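You operate a simulated robot arm through the tools that you are given. There is no shell and no other tool.

Carry out the task below with a simulated robot arm. There is one attempt and no reset: what you move stays moved.

Task
Turn the tab to the blue mark and tighten its three bolts.
Fine: use the purple driver and put it back. Set down upright: driver.

It is judged by the outcome, as a careful person would: the job done as asked, and still so three seconds after it is handed in. It fails if anything else is knocked over, pushed out of place, dropped, spilled or broken.

Robot
A 7-joint arm with a two-finger parallel gripper, fixed in place. Base frame: the origin is at the foot of the arm, x ahead of it, y to its left, z up. Lengths are in cm, angles in rad, forces in N, time in s.
With the tool pointing down near the work surface it reaches from about 10 to 90 cm from the base axis. Its first joint turns from -2.897 to 2.897 rad. Payload 3.43 kg.
The tool frame sits at the grasp point between the pads (the TCP): z along the fingers, y along the line on which they close. The tips reach 3 cm beyond it. The gripper opens to 9.4 cm. The fingers are 2.8 cm wide and 1 cm thick; the gripper's body (5 by 9.6 cm) begins 5.5 cm behind the TCP.
Orientation is that of the tool frame in the base frame, as a unit quaternion [x, y, z, w]. With the fingers straight down and closing along the base's y, the tool's x points along the base's -x, its y along +y and its z along -z.

Tools
- The arm moves only by the tool apply_moves. Its argument "deltas" is a list of rows, each an object of numbers (a shift or turn left out is 0, a gripper value left out holds the last): "x", "y", "z": the shift along the tool's x, y, z in cm; "rx", "ry", "rz": the turn, a rotation vector about the tool's x, y, z in rad; "claw": the gripper command, from -1 (shut) to 1 (fully open), values between in proportion. In form: [{"x": .., "y": .., "z": .., "rx": .., "ry": .., "rz": .., "claw": ..}, ...]. A call has 1 to 20 rows; each row shifts and turns the commanded pose from where the row before left it, along the tool's axes as they then stand. A row lasts 0.2 s, in which the tool goes at most 5 cm and 0.15 rad; a call with a longer step from one row to the next is refused whole, and so is a gripper value outside its range. Where a pose cannot be reached the arm comes as near as it can. A force on the tool above 40 N (or 10 N above the force at the start of the call, whichever is more), or a blocked arm, ends the call early, and 0.2 s more pass. Each finger travels about 4.5 cm/s and halts on what it meets, pressing with about 20 N; the grip force reading is that of the motor and also rises with nothing between the fingers. The clock runs only during rows and for 0.2 s after the last one: add rows that do not move to give the fingers time. The reply holds the time, the measured pose of the TCP, the force on the tool along the base axes, the opening and the grip force, in the units named above and with some noise, with the torque about the TCP (base axes, N m) and any sound that the robot's microphone picked up.
- Cameras (640 x 400 px; columns grow to the right, rows downward): "scene" is fixed at [22, 49.96, 134.56]; the picture's right is [-0.81, -0.59, 0.00], its down [-0.08, 0.10, -0.99] and it looks along [0.58, -0.80, -0.13] (base axes); focal length 302 px, centre (320, 200). "wrist" rides on the gripper at [7.6, 1.4, -10.2] in the tool frame; the picture's right is [-0.18, 0.98, 0.00], its down [-0.75, -0.14, -0.64] and it looks along [-0.63, -0.12, 0.77] (tool axes); focal length 243 px, centre (320, 200). There is no depth. A picture from a camera that has moved, and an enlarged one, comes with that camera's place and axes in the base frame and with its lens.
- get_image(camera): a new picture of that camera. It takes no simulated time.
- move_column(by): slides the trunk up (or, below 0, down) by that many cm; the arm rides with it, the base frame stays. It gives what a move gives, with no picture.
- enlarge(camera, box): a new picture of the part [left, top, right, bottom] of that camera's present view, enlarged. It takes no simulated time.
- sign_off(): hands the job in; it is judged then, once.

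Nothing tells you positions but the pictures and the camera data. Unless the task says otherwise, let go and move clear before handing in.

The tools are called after ">>>" as name(argument=value, ...) on one line, values as JSON. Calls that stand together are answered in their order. apply_moves: Moves the arm, as the interface text tells. Its arguments: {"type":"object","properties":{"deltas":{"type":"array","items":{"type":"object","properties":{"x":{"type":"number"},"y":{"type":"number"},"z":{"type":"number"},"rx":{"type":"number"},"ry":{"type":"number"},"rz":{"type":"number"},"claw":{"type":"number"}}}}},"required":["deltas"]} The other tools are called the same way: move_column (by) slides the trunk up or down; get_image (camera) takes a picture; enlarge (camera, box) takes an enlarged picture of a part of a camera's view; sign_off () hands the job in.

At the start:

```text
time: 0.0
eef_pos: [49.94, -22.08, 144.12]
orientation: [0.0, 1.0, 0.0, 0.0]
wrist_force: [0.5, -0.7, -0.7]
moment: [0.02, -0.01, 0.0]
width: 9.41
gripper_force: 0.0
trunk travel left (down, up): [-52.5, 8.5]
```

scene: 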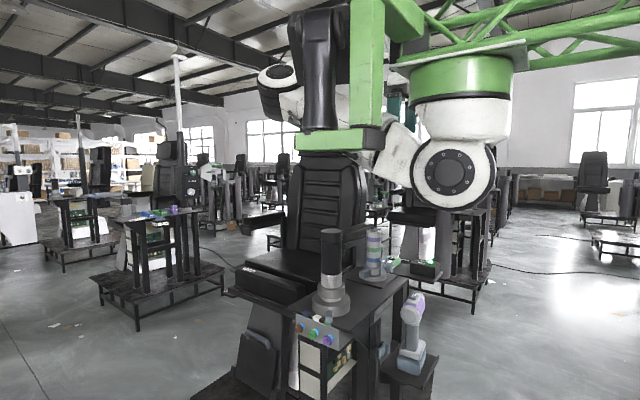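
wrist: 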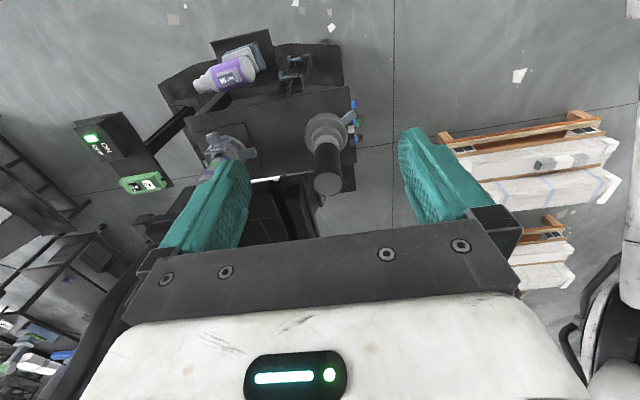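

I see a workstation with a post with a flange (tab and bolts), a purple driver in a side holder, and a control box. First I'll look closer before moving anything.

>>> enlarge(camera="scene", box=[220, 210, 460, 400])

>>> enlarge(camera="scene", box=[280, 290, 360, 345])

>>> enlarge(camera="wrist", box=[60, 20, 380, 220])

>>> enlarge(camera="wrist", box=[270, 80, 390, 200])

>>> enlarge(camera="wrist", box=[60, 100, 200, 200])

>>> enlarge(camera="scene", box=[360, 280, 450, 400])

```text
2.11 times, centred on (340, 305) of scene
camera zoom: at [22.0, 49.96, 134.56], right [-0.81, -0.59, 0.0], down [-0.08, 0.1, -0.99], along [0.58, -0.8, -0.13], focal length 636 px, centre (278, -21)
```

zoom: 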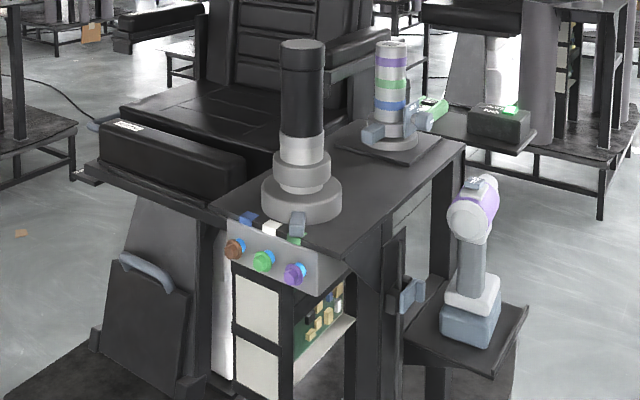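

```text
7.27 times, centred on (320, 318) of scene
camera zoom: at [22.0, 49.96, 134.56], right [-0.81, -0.59, 0.0], down [-0.08, 0.1, -0.99], along [0.58, -0.8, -0.13], focal length 2197 px, centre (320, -654)
```

zoom: 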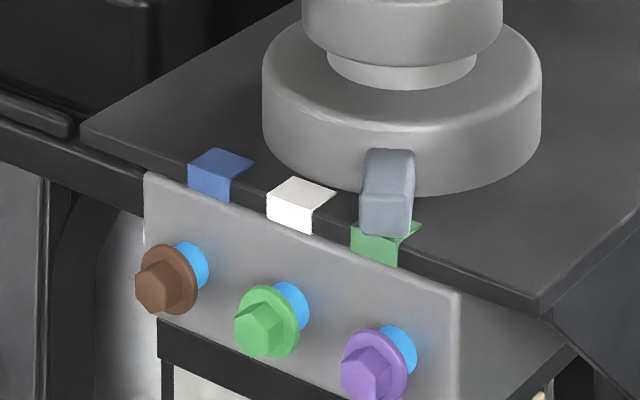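

```text
2.00 times, centred on (220, 120) of wrist
camera zoom: at [42.26, -20.82, 154.34], right [0.18, 0.98, 0.0], down [0.75, -0.14, 0.64], along [0.63, -0.12, -0.77], focal length 485 px, centre (520, 360)
```

zoom: 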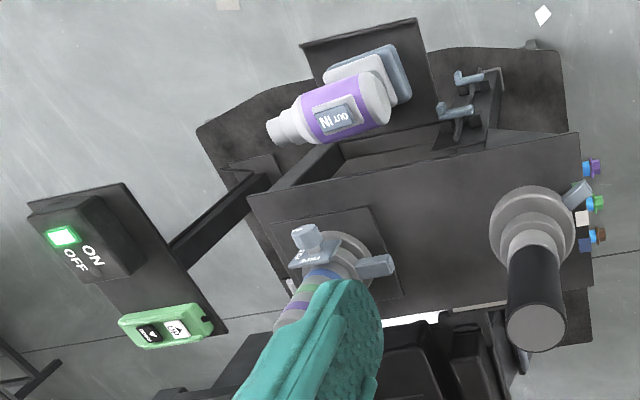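

```text
3.33 times, centred on (330, 140) of wrist
camera zoom: at [42.26, -20.82, 154.34], right [0.18, 0.98, 0.0], down [0.75, -0.14, 0.64], along [0.63, -0.12, -0.77], focal length 809 px, centre (287, 400)
```

zoom: 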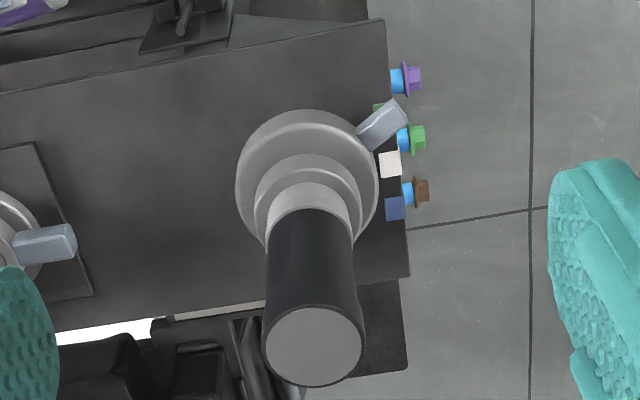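

```text
4.00 times, centred on (130, 150) of wrist
camera zoom: at [42.26, -20.82, 154.34], right [0.18, 0.98, 0.0], down [0.75, -0.14, 0.64], along [0.63, -0.12, -0.77], focal length 970 px, centre (1080, 400)
```

zoom: 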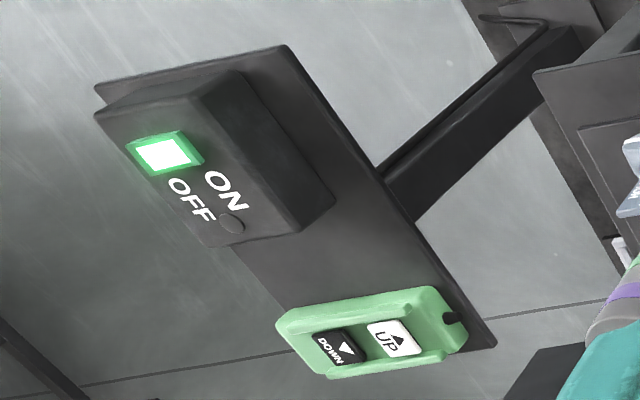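

```text
3.33 times, centred on (405, 340) of scene
camera zoom: at [22.0, 49.96, 134.56], right [-0.81, -0.59, 0.0], down [-0.08, 0.1, -0.99], along [0.58, -0.8, -0.13], focal length 1007 px, centre (37, -267)
```

zoom: 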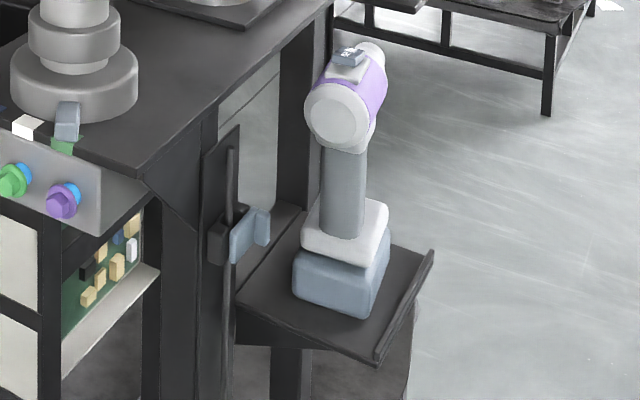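

The tab (grey-blue) is at the green mark on the round base, three bolts stick out of the plate below it, and the driver stands in a tray to the right at about (52,-42,90). I'll move the wrist camera for better views.

>>> apply_moves(deltas=[{"x": 4, "y": -2}, {"x": 4, "y": -2}, {"x": 4, "y": -2}, {"x": 4, "y": -2}, {"x": 4, "y": -2}, {"y": -4}, {"y": -4}, {"z": 4}, {"z": 4}, {"z": 4}, {}])

>>> get_image(camera="wrist")

>>> get_image(camera="scene")

```text
time: 2.4
eef_pos: [29.92, -39.85, 132.03]
orientation: [0.0, 1.0, 0.0, 0.0]
wrist_force: [-0.7, 0.2, -0.6]
moment: [0.03, 0.01, 0.03]
width: 9.39
gripper_force: 0.0
trunk travel left (down, up): [-52.5, 8.5]
```

```text
taken
camera wrist: at [22.24, -38.66, 142.34], right [0.18, 0.98, 0.0], down [0.75, -0.14, 0.64], along [0.63, -0.12, -0.77], focal length 243 px, centre (320, 200)
```

wrist: 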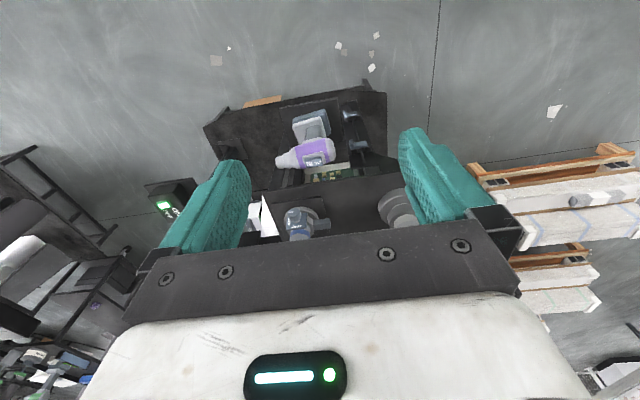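

```text
taken
```

scene: 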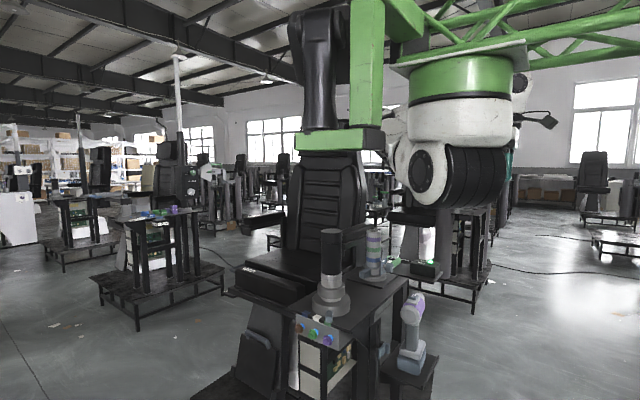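

The driver's purple body points roughly toward -y, its handle down into a grey battery/base. I'll zoom in.

>>> enlarge(camera="wrist", box=[200, 75, 400, 200])

>>> enlarge(camera="wrist", box=[260, 100, 340, 180])

>>> enlarge(camera="wrist", box=[250, 170, 350, 245])

>>> enlarge(camera="wrist", box=[140, 170, 220, 220])

>>> enlarge(camera="scene", box=[350, 220, 460, 290])

>>> enlarge(camera="scene", box=[385, 285, 435, 335])

```text
3.20 times, centred on (300, 138) of wrist
camera zoom: at [22.24, -38.66, 142.34], right [0.18, 0.98, 0.0], down [0.75, -0.14, 0.64], along [0.63, -0.12, -0.77], focal length 776 px, centre (384, 400)
```

zoom: 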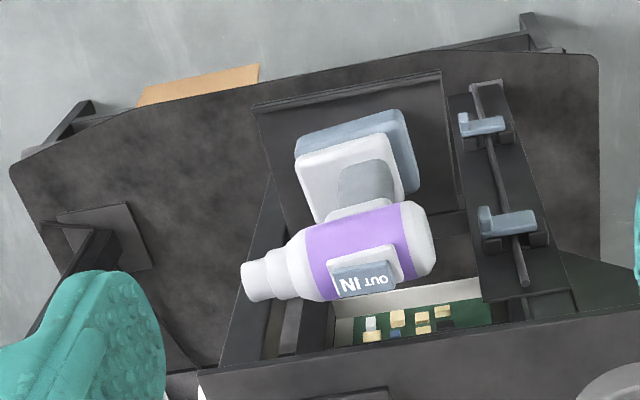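

```text
5.00 times, centred on (300, 140) of wrist
camera zoom: at [22.24, -38.66, 142.34], right [0.18, 0.98, 0.0], down [0.75, -0.14, 0.64], along [0.63, -0.12, -0.77], focal length 1213 px, centre (420, 500)
```

zoom: 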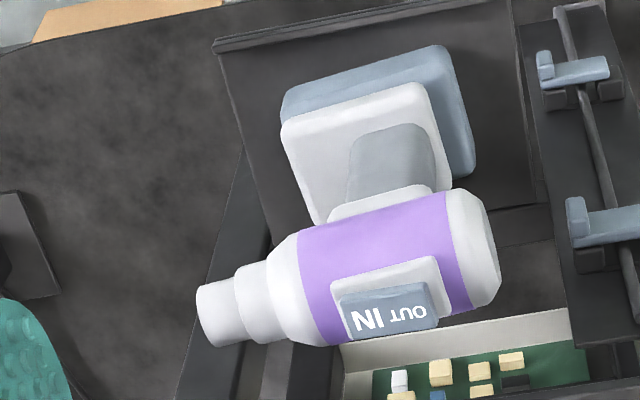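

```text
5.33 times, centred on (300, 208) of wrist
camera zoom: at [22.24, -38.66, 142.34], right [0.18, 0.98, 0.0], down [0.75, -0.14, 0.64], along [0.63, -0.12, -0.77], focal length 1294 px, centre (427, 160)
```

zoom: 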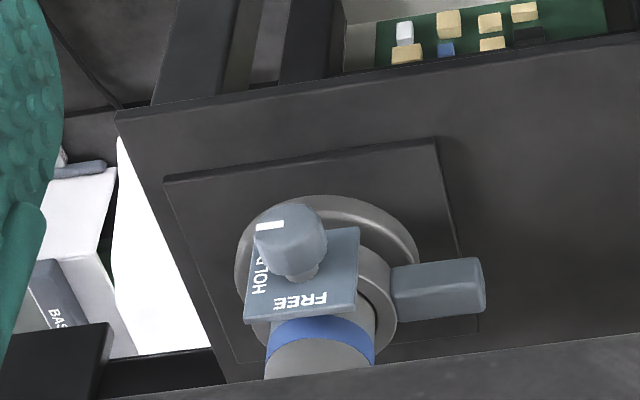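

```text
8.00 times, centred on (180, 195) of wrist
camera zoom: at [22.24, -38.66, 142.34], right [0.18, 0.98, 0.0], down [0.75, -0.14, 0.64], along [0.63, -0.12, -0.77], focal length 1941 px, centre (1440, 240)
```

zoom: 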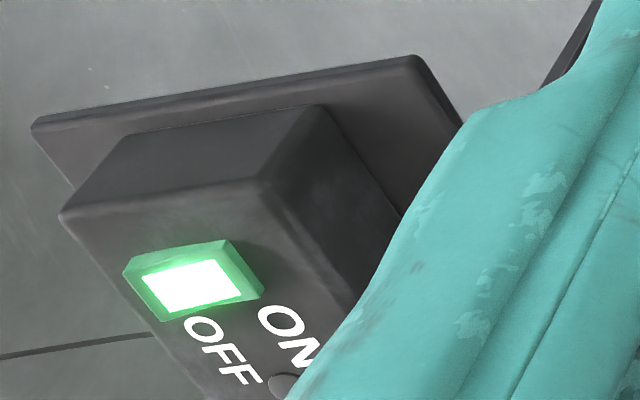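

```text
5.71 times, centred on (405, 255) of scene
camera zoom: at [22.0, 49.96, 134.56], right [-0.81, -0.59, 0.0], down [-0.08, 0.1, -0.99], along [0.58, -0.8, -0.13], focal length 1726 px, centre (-166, -114)
```

zoom: 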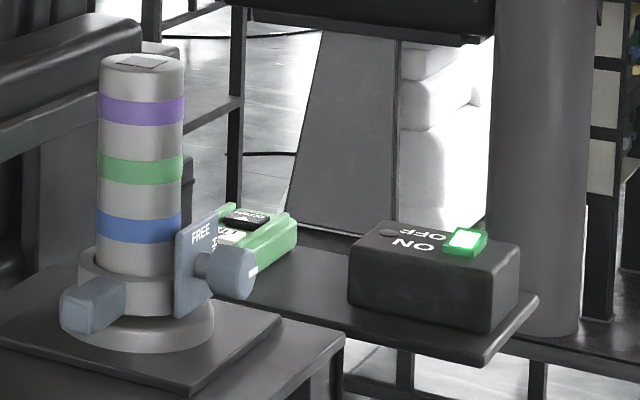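

```text
8.00 times, centred on (410, 310) of scene
camera zoom: at [22.0, 49.96, 134.56], right [-0.81, -0.59, 0.0], down [-0.08, 0.1, -0.99], along [0.58, -0.8, -0.13], focal length 2417 px, centre (-400, -680)
```

zoom: 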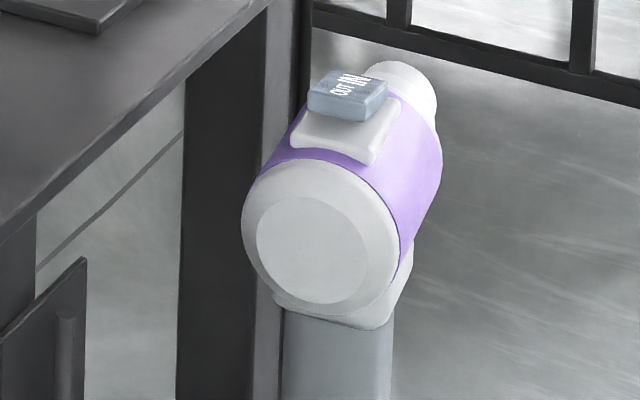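

Bolts come out at about x=66.4 / 71.6 / 76.9, y=-14.6, z=85, facing +y. The driver's nose points to -y, with its body axis near z=86. I want to see the driver's front (trigger, nose) and its switch from the other side.

>>> apply_moves(deltas=[{"rz": -0.1496}, {"rz": -0.1496}, {"rz": -0.1496}, {"rz": -0.1496}, {"rz": -0.1496}, {"rz": -0.1496}, {"rz": -0.1496}, {"x": 2.25, "y": -2.32, "z": 2}, {"x": 2.25, "y": -2.32, "z": 2}, {"x": 2.25, "y": -2.32, "z": 2}, {"x": 2.25, "y": -2.32, "z": 2}, {"x": 2.25, "y": -2.32, "z": 3}, {"x": 2.25, "y": -2.32, "z": 3}, {"x": 2.25, "y": -2.32, "z": 3}, {"x": 2.25, "y": -2.32, "z": 3}, {"x": 2.25, "y": -2.32, "z": 3}, {}])

>>> get_image(camera="wrist")

>>> get_image(camera="scene")

```text
time: 6.0
eef_pos: [46.65, -68.77, 116.82]
orientation: [-0.5, 0.866, 0.0, 0.0]
wrist_force: [-0.8, 0.2, 0.4]
moment: [0.02, 0.0, -0.01]
width: 9.41
gripper_force: 0.1
out of reach, approached as far as the arm can: row 5, 6, 7, 14, 15, 16
trunk travel left (down, up): [-52.5, 8.5]
```

```text
taken
camera wrist: at [41.69, -74.76, 127.12], right [-0.76, 0.65, 0.0], down [0.5, 0.58, 0.64], along [0.42, 0.49, -0.77], focal length 243 px, centre (320, 200)
```

wrist: 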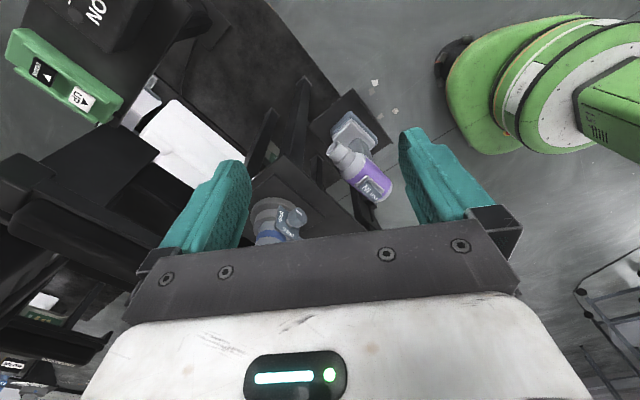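

```text
taken
```

scene: 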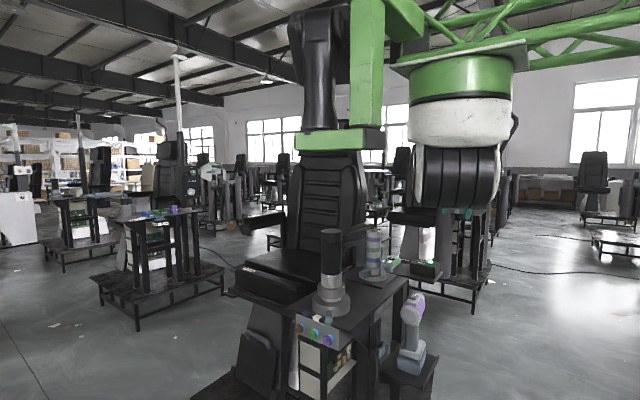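

Some rows were out of reach, but the view is useful. Zooming on the driver's front.

>>> enlarge(camera="wrist", box=[310, 100, 410, 220])

>>> enlarge(camera="wrist", box=[240, 60, 420, 240])

>>> enlarge(camera="wrist", box=[0, 0, 200, 140])

```text
3.33 times, centred on (360, 160) of wrist
camera zoom: at [41.69, -74.76, 127.12], right [-0.76, 0.65, 0.0], down [0.5, 0.58, 0.64], along [0.42, 0.49, -0.77], focal length 809 px, centre (187, 333)
```

zoom: 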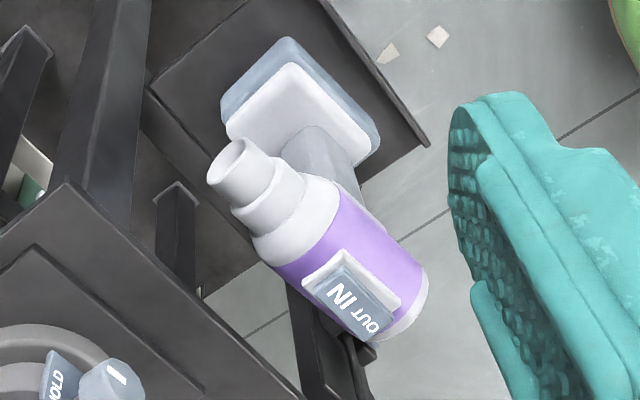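

```text
2.22 times, centred on (330, 150) of wrist
camera zoom: at [41.69, -74.76, 127.12], right [-0.76, 0.65, 0.0], down [0.5, 0.58, 0.64], along [0.42, 0.49, -0.77], focal length 539 px, centre (298, 311)
```

zoom: 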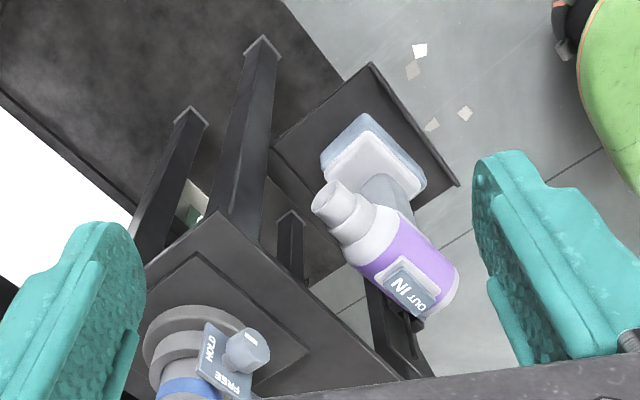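

```text
2.86 times, centred on (100, 70) of wrist
camera zoom: at [41.69, -74.76, 127.12], right [-0.76, 0.65, 0.0], down [0.5, 0.58, 0.64], along [0.42, 0.49, -0.77], focal length 693 px, centre (949, 571)
```

zoom: 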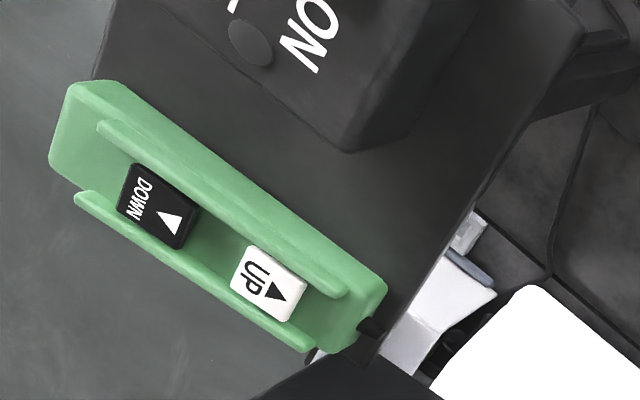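

The driver has a hollow socket nose, no visible trigger, and an IN/OUT switch on top. Now I'll swing back over clear space, raise, and turn the wrist so that the camera looks toward -y, at the bolt plate and dial.

>>> apply_moves(deltas=[{"z": -4}, {"z": -4}, {"x": -3.33, "y": 1.92, "z": -2.2}, {"x": -3.33, "y": 1.92, "z": -2.2}, {"x": -3.33, "y": 1.92, "z": -2.2}, {"x": -3.33, "y": 1.92, "z": -2.2}, {"x": -3.33, "y": 1.92, "z": -2.2}, {"x": -3.33, "y": 1.92, "z": -2.2}, {"x": -3.33, "y": 1.92, "z": -2.2}, {"x": -3.33, "y": 1.92, "z": -2.2}, {"x": -3.33, "y": 1.92, "z": -2.2}, {"x": -3.33, "y": 1.92, "z": -2.2}, {"x": -3.33, "y": 1.92, "z": -2.2}, {"x": -3.33, "y": 1.92, "z": -2.2}, {"x": -3.33, "y": 1.92}, {}])

>>> apply_moves(deltas=[{"rz": 0.1454}, {"rz": 0.1454}, {"rz": 0.1454}, {"rz": 0.1454}, {"rz": 0.1454}, {"rz": 0.1454}, {"rz": 0.1454}, {"rz": 0.1454}, {"rz": 0.1454}, {"rz": 0.1454}, {"rz": 0.1454}, {"rz": 0.1454}, {"rz": 0.1454}, {"rz": 0.1454}, {"rz": 0.1454}, {"rz": 0.1454}, {"rz": 0.1454}, {"rz": 0.1454}, {}])

```text
time: 9.4
eef_pos: [46.91, -68.76, 124.95]
orientation: [-0.5, 0.866, 0.0, 0.0]
wrist_force: [0.7, -0.3, 0.7]
moment: [-0.05, -0.02, 0.02]
width: 9.4
gripper_force: 0.1
out of reach, approached as far as the arm can: row 3, 4, 5, 6, 7, 8, 9, 10, 11, 12, 13, 14, 15
trunk travel left (down, up): [-52.5, 8.5]
```

```text
time: 13.4
eef_pos: [47.01, -68.83, 124.88]
orientation: [0.708, 0.706, 0.0, 0.0]
wrist_force: [-0.3, 0.4, 0.6]
moment: [-0.02, -0.04, -0.02]
width: 9.37
gripper_force: 0.0
trunk travel left (down, up): [-52.5, 8.5]
```

The wrist is turned; now try moving back toward +y in the new frame.

>>> apply_moves(deltas=[{"x": 4}, {"x": 4}, {"x": 4}, {"x": 4}, {"x": 4}, {"x": 4}, {"x": 4}, {"x": 4}, {"x": 4}, {"x": 4}, {}])

>>> get_image(camera="wrist")

>>> get_image(camera="scene")

```text
time: 15.8
eef_pos: [46.91, -68.84, 124.92]
orientation: [0.708, 0.707, 0.0, 0.0]
wrist_force: [0.1, -0.5, -0.2]
moment: [0.01, 0.02, 0.0]
width: 9.38
gripper_force: 0.1
out of reach, approached as far as the arm can: row 1, 2, 3, 4, 5, 6, 7, 8, 9, 10
trunk travel left (down, up): [-52.5, 8.5]
```

```text
taken
camera wrist: at [48.46, -61.36, 135.11], right [0.98, -0.18, 0.0], down [-0.14, -0.75, 0.64], along [-0.12, -0.63, -0.77], focal length 243 px, centre (320, 200)
```

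wrist: 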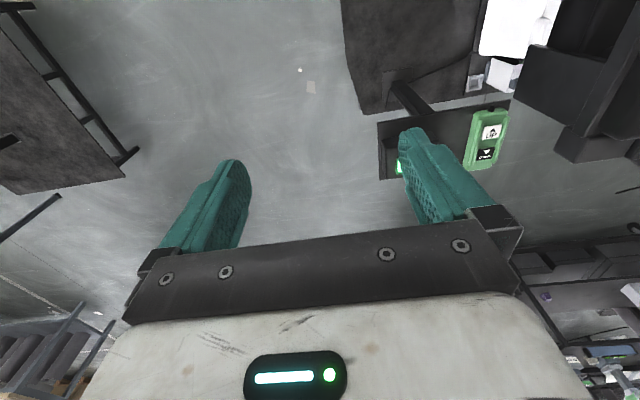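

```text
taken
```

scene: 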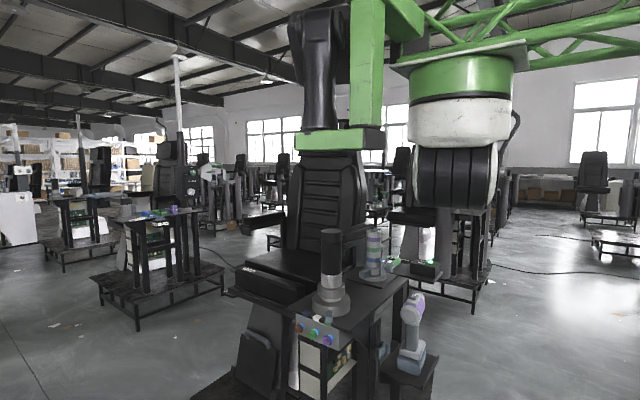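

The arm refuses to come inward from here; I'll probe other directions gently to get away from whatever joint limit it sits at.

>>> apply_moves(deltas=[{"y": -3}, {"y": -3}, {}])

>>> apply_moves(deltas=[{"z": -4}, {"z": -4}, {}])

>>> apply_moves(deltas=[{"y": 3, "x": 3}, {"y": 3, "x": 3}, {}])

```text
time: 16.6
eef_pos: [41.01, -68.82, 124.97]
orientation: [0.707, 0.708, 0.001, 0.0]
wrist_force: [0.5, -0.3, -0.1]
moment: [0.0, 0.0, -0.01]
width: 9.39
gripper_force: 0.1
trunk travel left (down, up): [-52.5, 8.5]
```

```text
time: 17.4
eef_pos: [40.68, -68.56, 132.41]
orientation: [0.708, 0.707, -0.002, 0.001]
wrist_force: [0.9, 0.1, -0.2]
moment: [-0.03, -0.03, -0.02]
width: 9.39
gripper_force: 0.0
out of reach, approached as far as the arm can: row 2
trunk travel left (down, up): [-52.5, 8.5]
```

```text
time: 18.2
eef_pos: [40.91, -68.53, 132.38]
orientation: [0.707, 0.707, -0.001, 0.0]
wrist_force: [1.0, -0.2, 0.4]
moment: [-0.03, -0.02, -0.02]
width: 9.41
gripper_force: 0.1
out of reach, approached as far as the arm can: row 1, 2
trunk travel left (down, up): [-52.5, 8.5]
```

>>> apply_moves(deltas=[{"z": 4}, {"z": 4}, {"z": 4}, {}])

>>> apply_moves(deltas=[{"x": 2}, {"x": 2}, {}])

>>> apply_moves(deltas=[{"y": -4}, {"y": -4}, {"y": -4}, {}])

>>> apply_moves(deltas=[{"x": 2}, {"x": 2}, {}])

```text
time: 19.2
eef_pos: [40.94, -68.91, 126.15]
orientation: [0.706, 0.708, -0.003, 0.004]
wrist_force: [0.5, 0.4, 0.3]
moment: [-0.03, -0.02, 0.04]
width: 9.42
gripper_force: 0.0
out of reach, approached as far as the arm can: row 2, 3
trunk travel left (down, up): [-52.5, 8.5]
```

```text
time: 20.0
eef_pos: [40.93, -68.91, 126.15]
orientation: [0.706, 0.708, -0.002, 0.004]
wrist_force: [-0.6, 0.9, 0.2]
moment: [-0.01, 0.0, -0.02]
width: 9.41
gripper_force: 0.1
out of reach, approached as far as the arm can: row 1, 2
trunk travel left (down, up): [-52.5, 8.5]
```

```text
time: 21.0
eef_pos: [28.77, -69.06, 125.96]
orientation: [0.707, 0.707, 0.0, 0.0]
wrist_force: [0.3, -1.0, -0.1]
moment: [0.0, -0.01, 0.0]
width: 9.38
gripper_force: 0.0
trunk travel left (down, up): [-52.5, 8.5]
```

```text
time: 21.8
eef_pos: [28.67, -69.16, 126.03]
orientation: [0.707, 0.707, 0.0, 0.0]
wrist_force: [0.0, -0.1, 0.1]
moment: [0.0, -0.01, 0.03]
width: 9.4
gripper_force: 0.0
out of reach, approached as far as the arm can: row 1, 2
trunk travel left (down, up): [-52.5, 8.5]
```

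I'll test small steps in each direction to find which motions are free here.

>>> apply_moves(deltas=[{"y": -1}, {"y": 1}, {"z": 1}, {"z": -1}, {"x": -1}, {"x": 1}, {"rx": 0.05}, {"rx": -0.05}, {"ry": 0.05}, {"ry": -0.05}, {"rz": 0.05}, {"rz": -0.05}, {"rz": -0.05}, {"rz": 0.05}, {"rx": -0.05}, {"rx": 0.05}, {"ry": -0.05}, {"ry": 0.05}, {"z": -1}, {"z": 1}])

>>> get_image(camera="scene")

```text
time: 26.0
eef_pos: [29.5, -69.77, 127.78]
orientation: [0.703, 0.711, -0.009, 0.008]
wrist_force: [0.9, -1.0, 0.2]
moment: [0.0, 0.0, 0.02]
width: 9.42
gripper_force: 0.1
out of reach, approached as far as the arm can: row 3, 5, 9, 17, 18, 19, 20
trunk travel left (down, up): [-52.5, 8.5]
```

```text
taken
```

scene: 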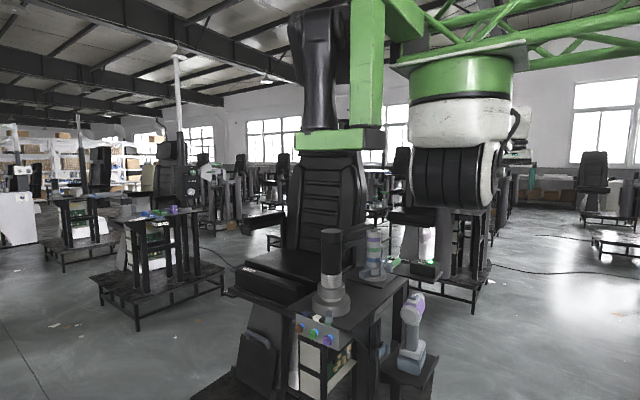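

>>> apply_moves(deltas=[{"x": -2}, {"x": -2}, {"x": -2}, {}])

>>> apply_moves(deltas=[{"z": 2}, {"z": 2}, {"z": 2}, {}])

>>> apply_moves(deltas=[{"ry": 0.1}, {"ry": 0.1}, {}])

>>> apply_moves(deltas=[{"ry": -0.1}, {"ry": -0.1}, {}])

>>> apply_moves(deltas=[{"x": 2, "z": -2}, {"x": 2, "z": -2}, {}])

>>> apply_moves(deltas=[{"y": 3}, {"y": 3}, {"y": 3}, {"y": 3}, {}])

```text
time: 27.0
eef_pos: [29.24, -69.78, 128.36]
orientation: [0.706, 0.708, -0.003, 0.002]
wrist_force: [0.1, 0.2, 0.3]
moment: [-0.01, 0.0, 0.02]
width: 9.41
gripper_force: 0.0
out of reach, approached as far as the arm can: row 1, 2, 3
trunk travel left (down, up): [-52.5, 8.5]
```

```text
time: 28.0
eef_pos: [29.09, -69.87, 122.37]
orientation: [0.707, 0.707, 0.0, 0.0]
wrist_force: [0.7, -0.5, 0.3]
moment: [0.0, -0.01, 0.0]
width: 9.42
gripper_force: 0.0
trunk travel left (down, up): [-52.5, 8.5]
```

```text
time: 28.8
eef_pos: [28.76, -68.35, 122.53]
orientation: [0.709, 0.704, 0.024, -0.024]
wrist_force: [0.5, -0.4, -0.3]
moment: [0.01, 0.01, 0.01]
width: 9.39
gripper_force: 0.1
out of reach, approached as far as the arm can: row 1, 2
trunk travel left (down, up): [-52.5, 8.5]
```

```text
time: 29.6
eef_pos: [28.86, -68.45, 122.44]
orientation: [0.706, 0.706, -0.036, 0.036]
wrist_force: [-0.1, -0.1, -0.9]
moment: [0.0, -0.01, -0.02]
width: 9.39
gripper_force: 0.0
trunk travel left (down, up): [-52.5, 8.5]
```

```text
time: 30.4
eef_pos: [28.79, -64.13, 126.23]
orientation: [0.706, 0.706, -0.035, 0.036]
wrist_force: [-0.3, 0.8, -0.4]
moment: [0.02, 0.0, 0.07]
width: 9.39
gripper_force: 0.1
trunk travel left (down, up): [-52.5, 8.5]
```

```text
time: 31.6
eef_pos: [40.63, -64.14, 126.07]
orientation: [0.706, 0.706, -0.035, 0.035]
wrist_force: [0.0, 1.0, -0.1]
moment: [0.02, 0.0, 0.01]
width: 9.4
gripper_force: 0.1
trunk travel left (down, up): [-52.5, 8.5]
```

A small tilt freed the wrist limit. Continue back toward +y, then restore the vertical.

>>> apply_moves(deltas=[{"x": 4}, {"x": 4}, {"x": 4}, {"x": 4}, {"x": 4}, {"x": 4}, {"x": 4}, {"x": 4}, {"x": 4}, {"x": 4}, {}])

>>> get_image(camera="wrist")

>>> get_image(camera="scene")

```text
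time: 34.0
eef_pos: [40.7, -23.79, 121.89]
orientation: [0.705, 0.707, -0.035, 0.036]
wrist_force: [0.0, -0.8, -0.5]
moment: [0.02, 0.01, -0.02]
width: 9.38
gripper_force: 0.1
trunk travel left (down, up): [-52.5, 8.5]
```

```text
taken
camera wrist: at [42.12, -15.37, 131.23], right [0.98, -0.18, 0.02], down [-0.14, -0.69, 0.71], along [-0.12, -0.7, -0.7], focal length 243 px, centre (320, 200)
```

wrist: 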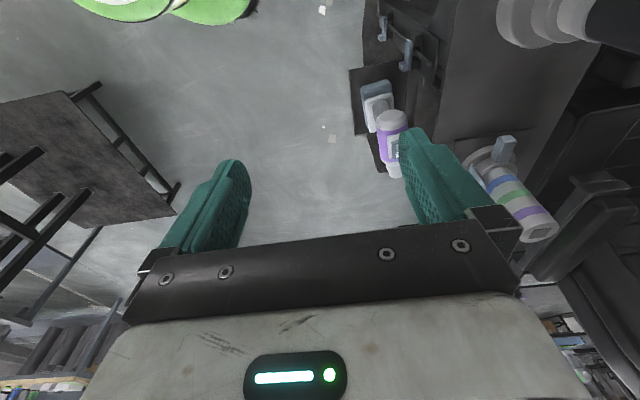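

```text
taken
```

scene: 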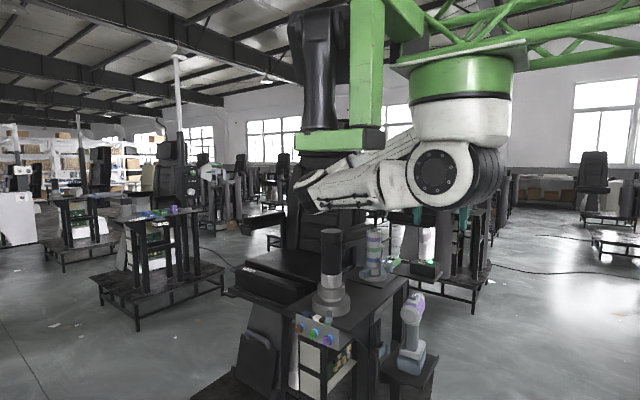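

The wrist is free now. I'll straighten the tool and move to the front (+y) side of the table to look at the dial and bolts.

>>> apply_moves(deltas=[{"ry": 0.05, "x": 4}, {"ry": 0.05, "x": 4}, {"x": 4}, {"x": 4}, {"y": 4}, {"y": 4}, {"y": 4}, {"y": 4}, {"y": 4}, {"y": 4}, {}])

>>> get_image(camera="wrist")

>>> get_image(camera="scene")

```text
time: 36.4
eef_pos: [69.14, -15.96, 122.34]
orientation: [0.707, 0.707, 0.0, 0.0]
wrist_force: [-0.4, 0.1, 0.1]
moment: [0.0, -0.05, 0.03]
width: 9.42
gripper_force: 0.1
out of reach, approached as far as the arm can: row 2, 3, 4
trunk travel left (down, up): [-52.5, 8.5]
```

```text
taken
camera wrist: at [70.54, -8.41, 132.51], right [0.98, -0.18, 0.0], down [-0.14, -0.75, 0.64], along [-0.12, -0.63, -0.77], focal length 243 px, centre (320, 200)
```

wrist: 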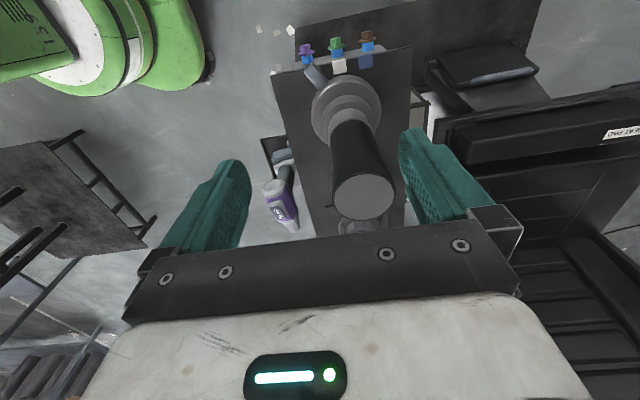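

```text
taken
```

scene: 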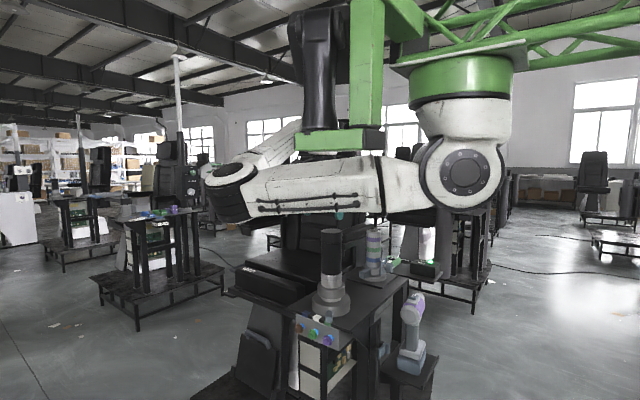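

Now I can see the dial, tab and marks from above with the +y side at the top. Zooming in.

>>> enlarge(camera="wrist", box=[280, 30, 400, 110])

>>> enlarge(camera="wrist", box=[250, 20, 430, 240])

>>> enlarge(camera="wrist", box=[250, 140, 310, 240])

```text
5.00 times, centred on (340, 70) of wrist
camera zoom: at [70.54, -8.41, 132.51], right [0.98, -0.18, 0.0], down [-0.14, -0.75, 0.64], along [-0.12, -0.63, -0.77], focal length 1213 px, centre (220, 850)
```

zoom: 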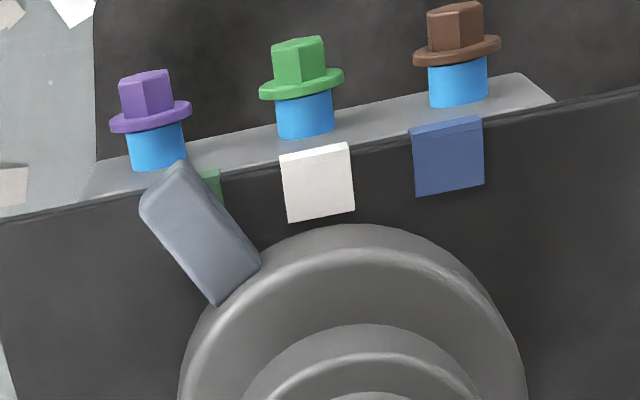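

```text
1.82 times, centred on (340, 130) of wrist
camera zoom: at [70.54, -8.41, 132.51], right [0.98, -0.18, 0.0], down [-0.14, -0.75, 0.64], along [-0.12, -0.63, -0.77], focal length 441 px, centre (284, 327)
```

zoom: 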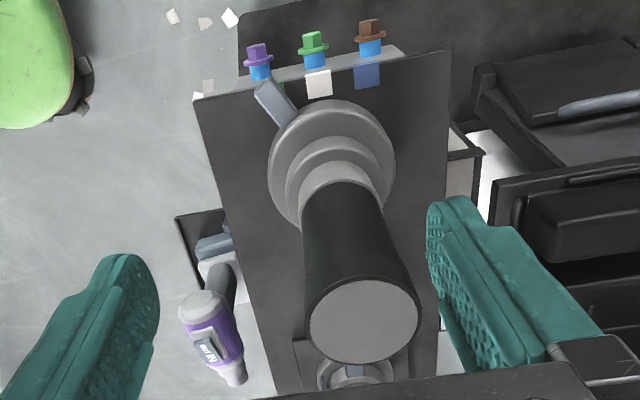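

```text
4.00 times, centred on (280, 190) of wrist
camera zoom: at [70.54, -8.41, 132.51], right [0.98, -0.18, 0.0], down [-0.14, -0.75, 0.64], along [-0.12, -0.63, -0.77], focal length 970 px, centre (480, 240)
```

zoom: 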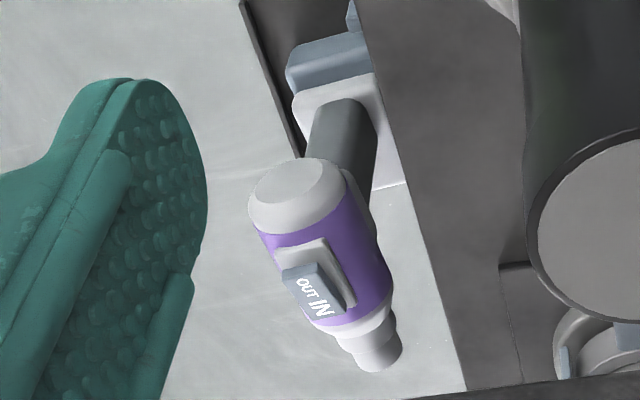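

The dial centre is about (72,-24); the tab points about 33° to the -x side and the blue mark is about 34° to the +x side. I'll shut the fingers, descend in front of the dial, and look closely before pushing the tab.

>>> apply_moves(deltas=[{"z": 4, "claw": -1}, {"z": 4}, {"z": 3}, {"z": 3}, {}, {}, {}])

>>> apply_moves(deltas=[{"x": 2}, {"x": 2}, {}])

>>> get_image(camera="wrist")

>>> get_image(camera="scene")

```text
time: 38.0
eef_pos: [68.83, -15.88, 108.03]
orientation: [0.707, 0.707, 0.0, 0.001]
wrist_force: [-0.2, -0.6, 0.5]
moment: [-0.04, 0.0, 0.03]
width: 0.01
gripper_force: 19.9
trunk travel left (down, up): [-52.5, 8.5]
```

```text
time: 38.8
eef_pos: [68.85, -11.87, 108.15]
orientation: [0.707, 0.707, 0.0, 0.001]
wrist_force: [0.0, -0.1, 0.0]
moment: [0.03, 0.0, -0.02]
width: 0.0
gripper_force: 20.3
trunk travel left (down, up): [-52.5, 8.5]
```

```text
taken
camera wrist: at [70.37, -4.46, 118.37], right [0.98, -0.18, 0.0], down [-0.14, -0.75, 0.64], along [-0.12, -0.63, -0.77], focal length 243 px, centre (320, 200)
```

wrist: 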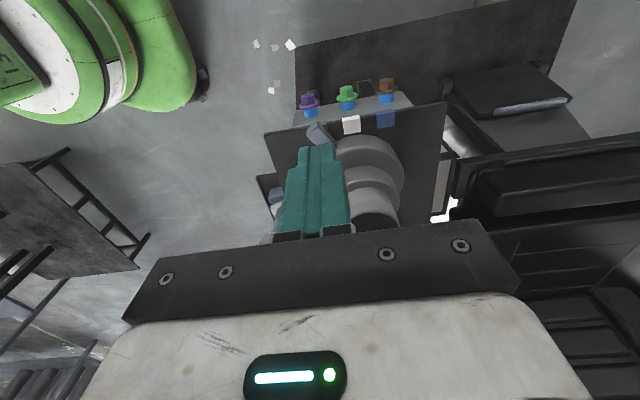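

```text
taken
```

scene: 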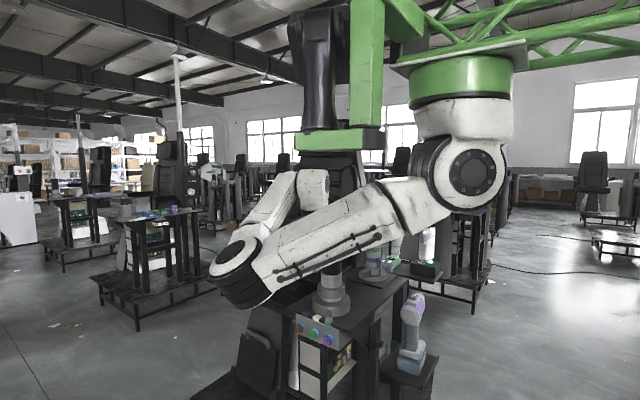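

>>> enlarge(camera="wrist", box=[280, 80, 420, 170])

>>> enlarge(camera="scene", box=[280, 280, 360, 345])

```text
4.44 times, centred on (350, 125) of wrist
camera zoom: at [70.37, -4.46, 118.37], right [0.98, -0.18, 0.0], down [-0.14, -0.75, 0.64], along [-0.12, -0.63, -0.77], focal length 1078 px, centre (187, 533)
```

zoom: 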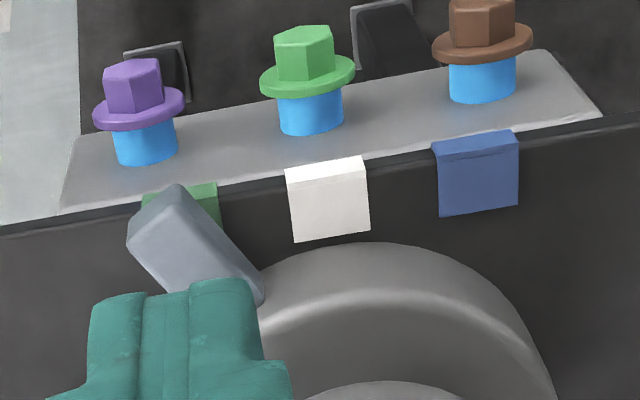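

```text
6.15 times, centred on (320, 312) of scene
camera zoom: at [22.0, 49.96, 134.56], right [-0.81, -0.59, 0.0], down [-0.08, 0.1, -0.99], along [0.58, -0.8, -0.13], focal length 1859 px, centre (320, -492)
```

zoom: 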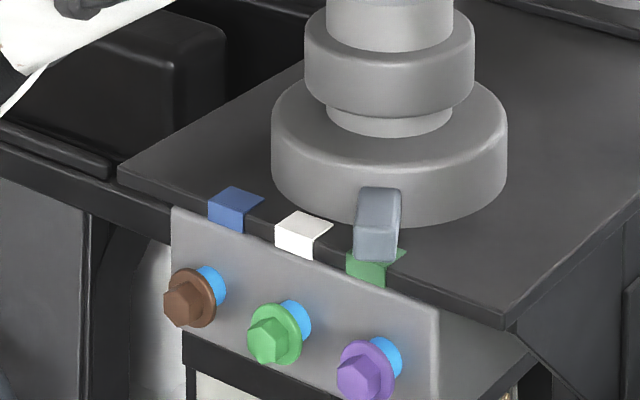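

The tab spans about z 89.2–91.4. I'll go to its -x side at a safe height, then lower beside it.

>>> apply_moves(deltas=[{"y": -4}, {"y": -4.35}, {"x": -3}, {"x": -3}, {"z": 3}, {"z": 3}, {"z": 3}, {"z": 2}, {}])

>>> get_image(camera="wrist")

>>> get_image(camera="scene")

```text
time: 40.8
eef_pos: [60.51, -17.7, 97.3]
orientation: [0.708, 0.707, -0.001, 0.001]
wrist_force: [0.6, 0.4, 1.1]
moment: [0.0, -0.02, 0.01]
width: 0.01
gripper_force: 20.2
trunk travel left (down, up): [-52.5, 8.5]
```

```text
taken
camera wrist: at [62.02, -10.2, 107.44], right [0.98, -0.18, 0.0], down [-0.14, -0.75, 0.64], along [-0.12, -0.63, -0.77], focal length 243 px, centre (320, 200)
```

wrist: 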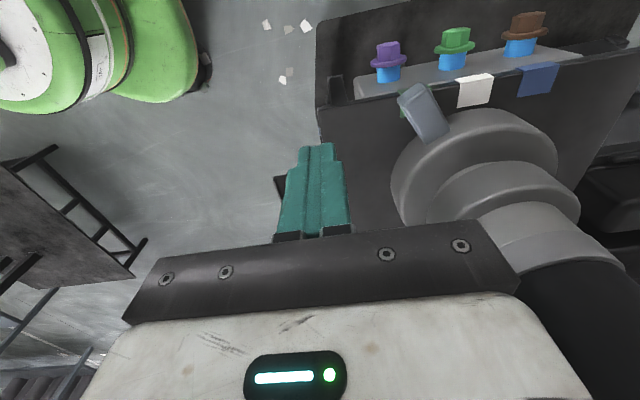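

```text
taken
```

scene: 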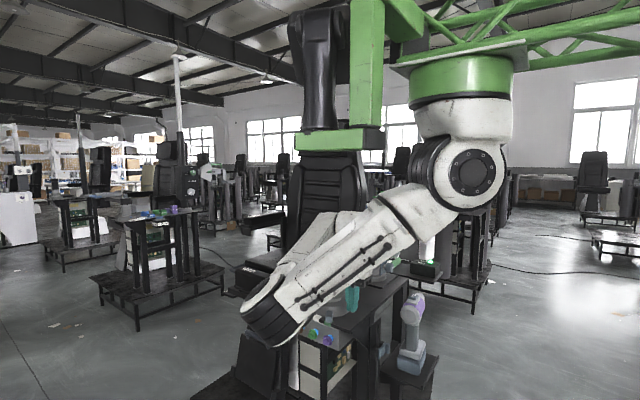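

>>> apply_moves(deltas=[{"z": 2.5, "x": 0.5}, {"z": 2.2}, {}])

>>> apply_moves(deltas=[{"y": 1}, {"y": 1}, {"y": 1}, {}])

>>> get_image(camera="wrist")

```text
time: 41.6
eef_pos: [60.6, -17.47, 92.57]
orientation: [0.707, 0.707, 0.0, 0.0]
wrist_force: [0.8, -0.4, 0.2]
moment: [0.01, 0.01, -0.01]
width: 0.0
gripper_force: 19.8
trunk travel left (down, up): [-52.5, 8.5]
```

```text
time: 42.6
eef_pos: [63.52, -17.46, 92.78]
orientation: [0.707, 0.708, 0.0, -0.001]
wrist_force: [-0.4, -0.7, -0.2]
moment: [-0.03, -0.03, -0.01]
width: 0.01
gripper_force: 19.9
trunk travel left (down, up): [-52.5, 8.5]
```

```text
taken
camera wrist: at [64.89, -9.99, 102.97], right [0.98, -0.18, 0.0], down [-0.14, -0.75, 0.64], along [-0.12, -0.63, -0.77], focal length 243 px, centre (320, 200)
```

wrist: 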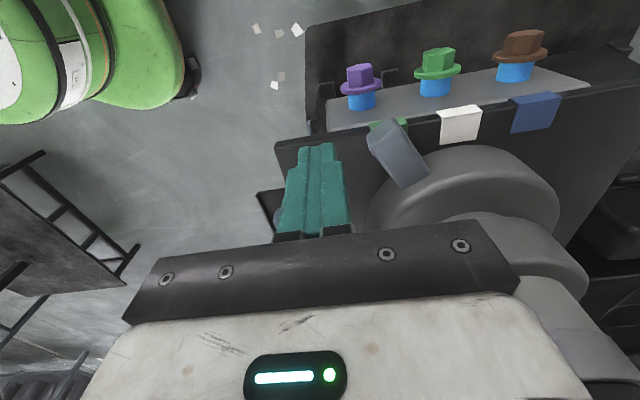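

Now push the tab gently along its arc, in small steps.

>>> apply_moves(deltas=[{"y": 0.7}, {"y": 0.7}, {"y": 0.7, "x": 0.1}, {"y": 0.7, "x": 0.2}, {"y": 0.7, "x": 0.2}, {"y": 0.7, "x": 0.2}, {}])

>>> get_image(camera="wrist")

```text
time: 44.2
eef_pos: [67.61, -16.57, 92.68]
orientation: [0.707, 0.707, -0.001, 0.001]
wrist_force: [0.2, 0.3, 0.5]
moment: [-0.01, -0.01, 0.03]
width: 0.0
gripper_force: 19.9
trunk travel left (down, up): [-52.5, 8.5]
```

```text
taken
camera wrist: at [69.05, -9.18, 102.88], right [0.98, -0.18, 0.0], down [-0.14, -0.75, 0.64], along [-0.12, -0.63, -0.77], focal length 243 px, centre (320, 200)
```

wrist: 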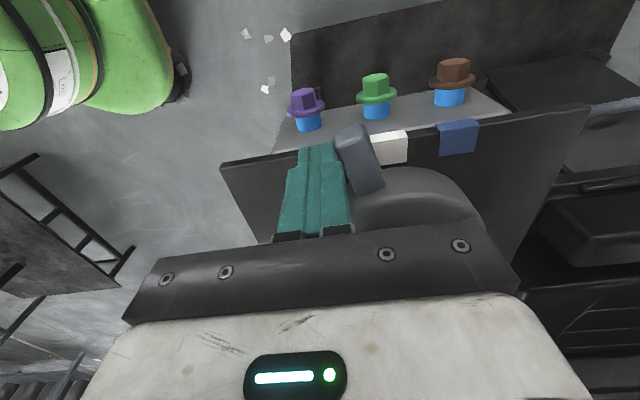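

The tab moves freely with the push. Continue along the arc.

>>> apply_moves(deltas=[{"y": 0.7, "x": 0.2}, {"y": 0.7, "x": 0.2}, {"y": 0.7, "x": 0.1}, {"y": 0.7, "x": 0.1}, {"y": 0.7}, {"y": 0.7}, {}])

>>> get_image(camera="wrist")

```text
time: 45.8
eef_pos: [71.69, -16.03, 92.72]
orientation: [0.707, 0.707, 0.0, 0.0]
wrist_force: [-0.6, 0.3, 0.3]
moment: [0.01, 0.02, -0.01]
width: 0.0
gripper_force: 20.1
trunk travel left (down, up): [-52.5, 8.5]
```

```text
taken
camera wrist: at [73.17, -8.55, 102.87], right [0.98, -0.18, 0.0], down [-0.14, -0.75, 0.64], along [-0.12, -0.63, -0.77], focal length 243 px, centre (320, 200)
```

wrist: 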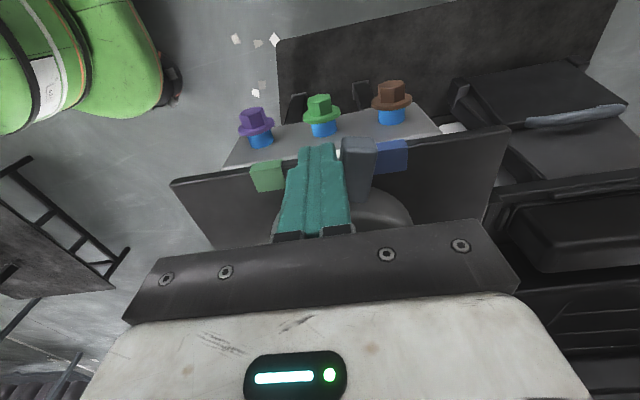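

>>> apply_moves(deltas=[{"y": 0.6}, {"y": 0.6}, {"y": 0.5}, {}])

>>> enlarge(camera="wrist", box=[260, 80, 420, 200])

```text
time: 46.8
eef_pos: [73.41, -15.98, 92.69]
orientation: [0.706, 0.708, 0.0, 0.0]
wrist_force: [-1.0, 0.1, 0.8]
moment: [0.01, 0.04, -0.01]
width: 0.0
gripper_force: 19.8
trunk travel left (down, up): [-52.5, 8.5]
```

```text
3.33 times, centred on (340, 140) of wrist
camera zoom: at [75.0, -8.63, 102.86], right [0.98, -0.18, 0.0], down [-0.14, -0.75, 0.64], along [-0.12, -0.63, -0.77], focal length 809 px, centre (253, 400)
```

zoom: 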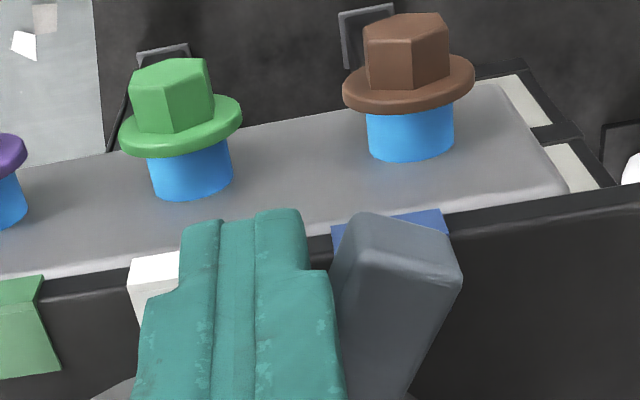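

Roughly 7° short. A little more, then back off to check the alignment.

>>> apply_moves(deltas=[{"y": 0.4, "x": -0.1}, {"y": 0.3, "x": -0.1}, {}])

>>> apply_moves(deltas=[{"y": -2}, {"y": -3}, {"z": -4, "x": 3}, {"z": -4, "x": 3}, {"z": -4}, {}])

>>> enlarge(camera="wrist", box=[280, 40, 440, 160])

>>> get_image(camera="scene")

>>> enlarge(camera="scene", box=[280, 280, 360, 345])

```text
time: 47.6
eef_pos: [74.11, -16.21, 92.58]
orientation: [0.706, 0.708, 0.0, -0.001]
wrist_force: [-0.2, 0.2, -0.9]
moment: [0.05, 0.0, -0.01]
width: 0.0
gripper_force: 20.5
trunk travel left (down, up): [-52.5, 8.5]
```

```text
time: 49.0
eef_pos: [69.02, -10.47, 104.33]
orientation: [0.707, 0.707, 0.0, 0.0]
wrist_force: [-0.3, -0.4, 0.6]
moment: [-0.04, 0.0, -0.01]
width: 0.0
gripper_force: 20.1
trunk travel left (down, up): [-52.5, 8.5]
```

```text
3.33 times, centred on (360, 100) of wrist
camera zoom: at [70.35, -2.88, 114.71], right [0.98, -0.18, 0.0], down [-0.14, -0.75, 0.64], along [-0.12, -0.63, -0.77], focal length 809 px, centre (187, 533)
```

zoom: 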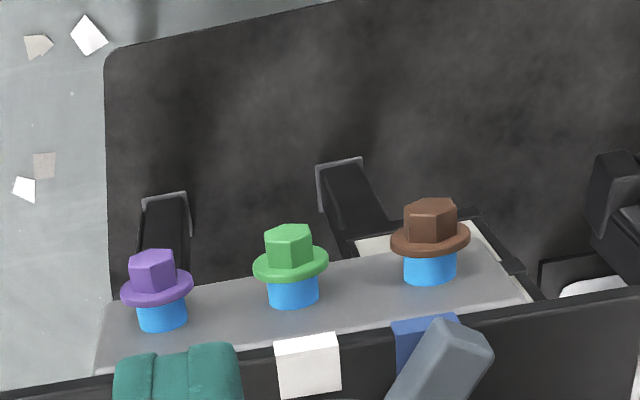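

```text
taken
```

scene: 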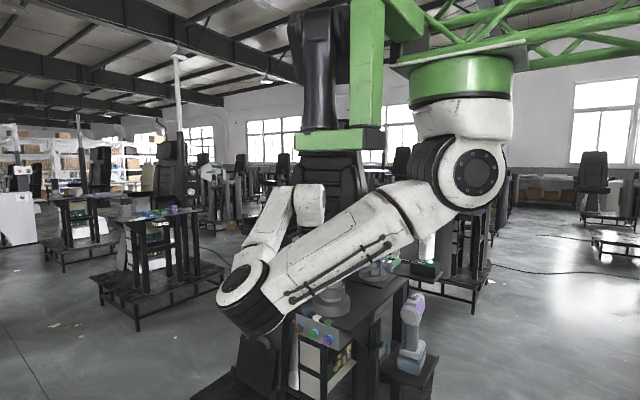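

```text
6.15 times, centred on (320, 312) of scene
camera zoom: at [22.0, 49.96, 134.56], right [-0.81, -0.59, 0.0], down [-0.08, 0.1, -0.99], along [0.58, -0.8, -0.13], focal length 1859 px, centre (320, -492)
```

zoom: 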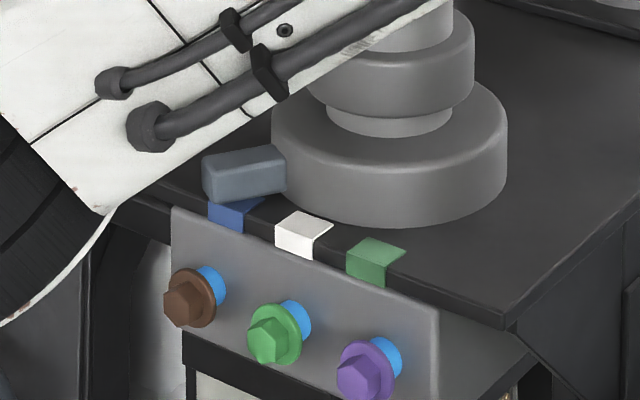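

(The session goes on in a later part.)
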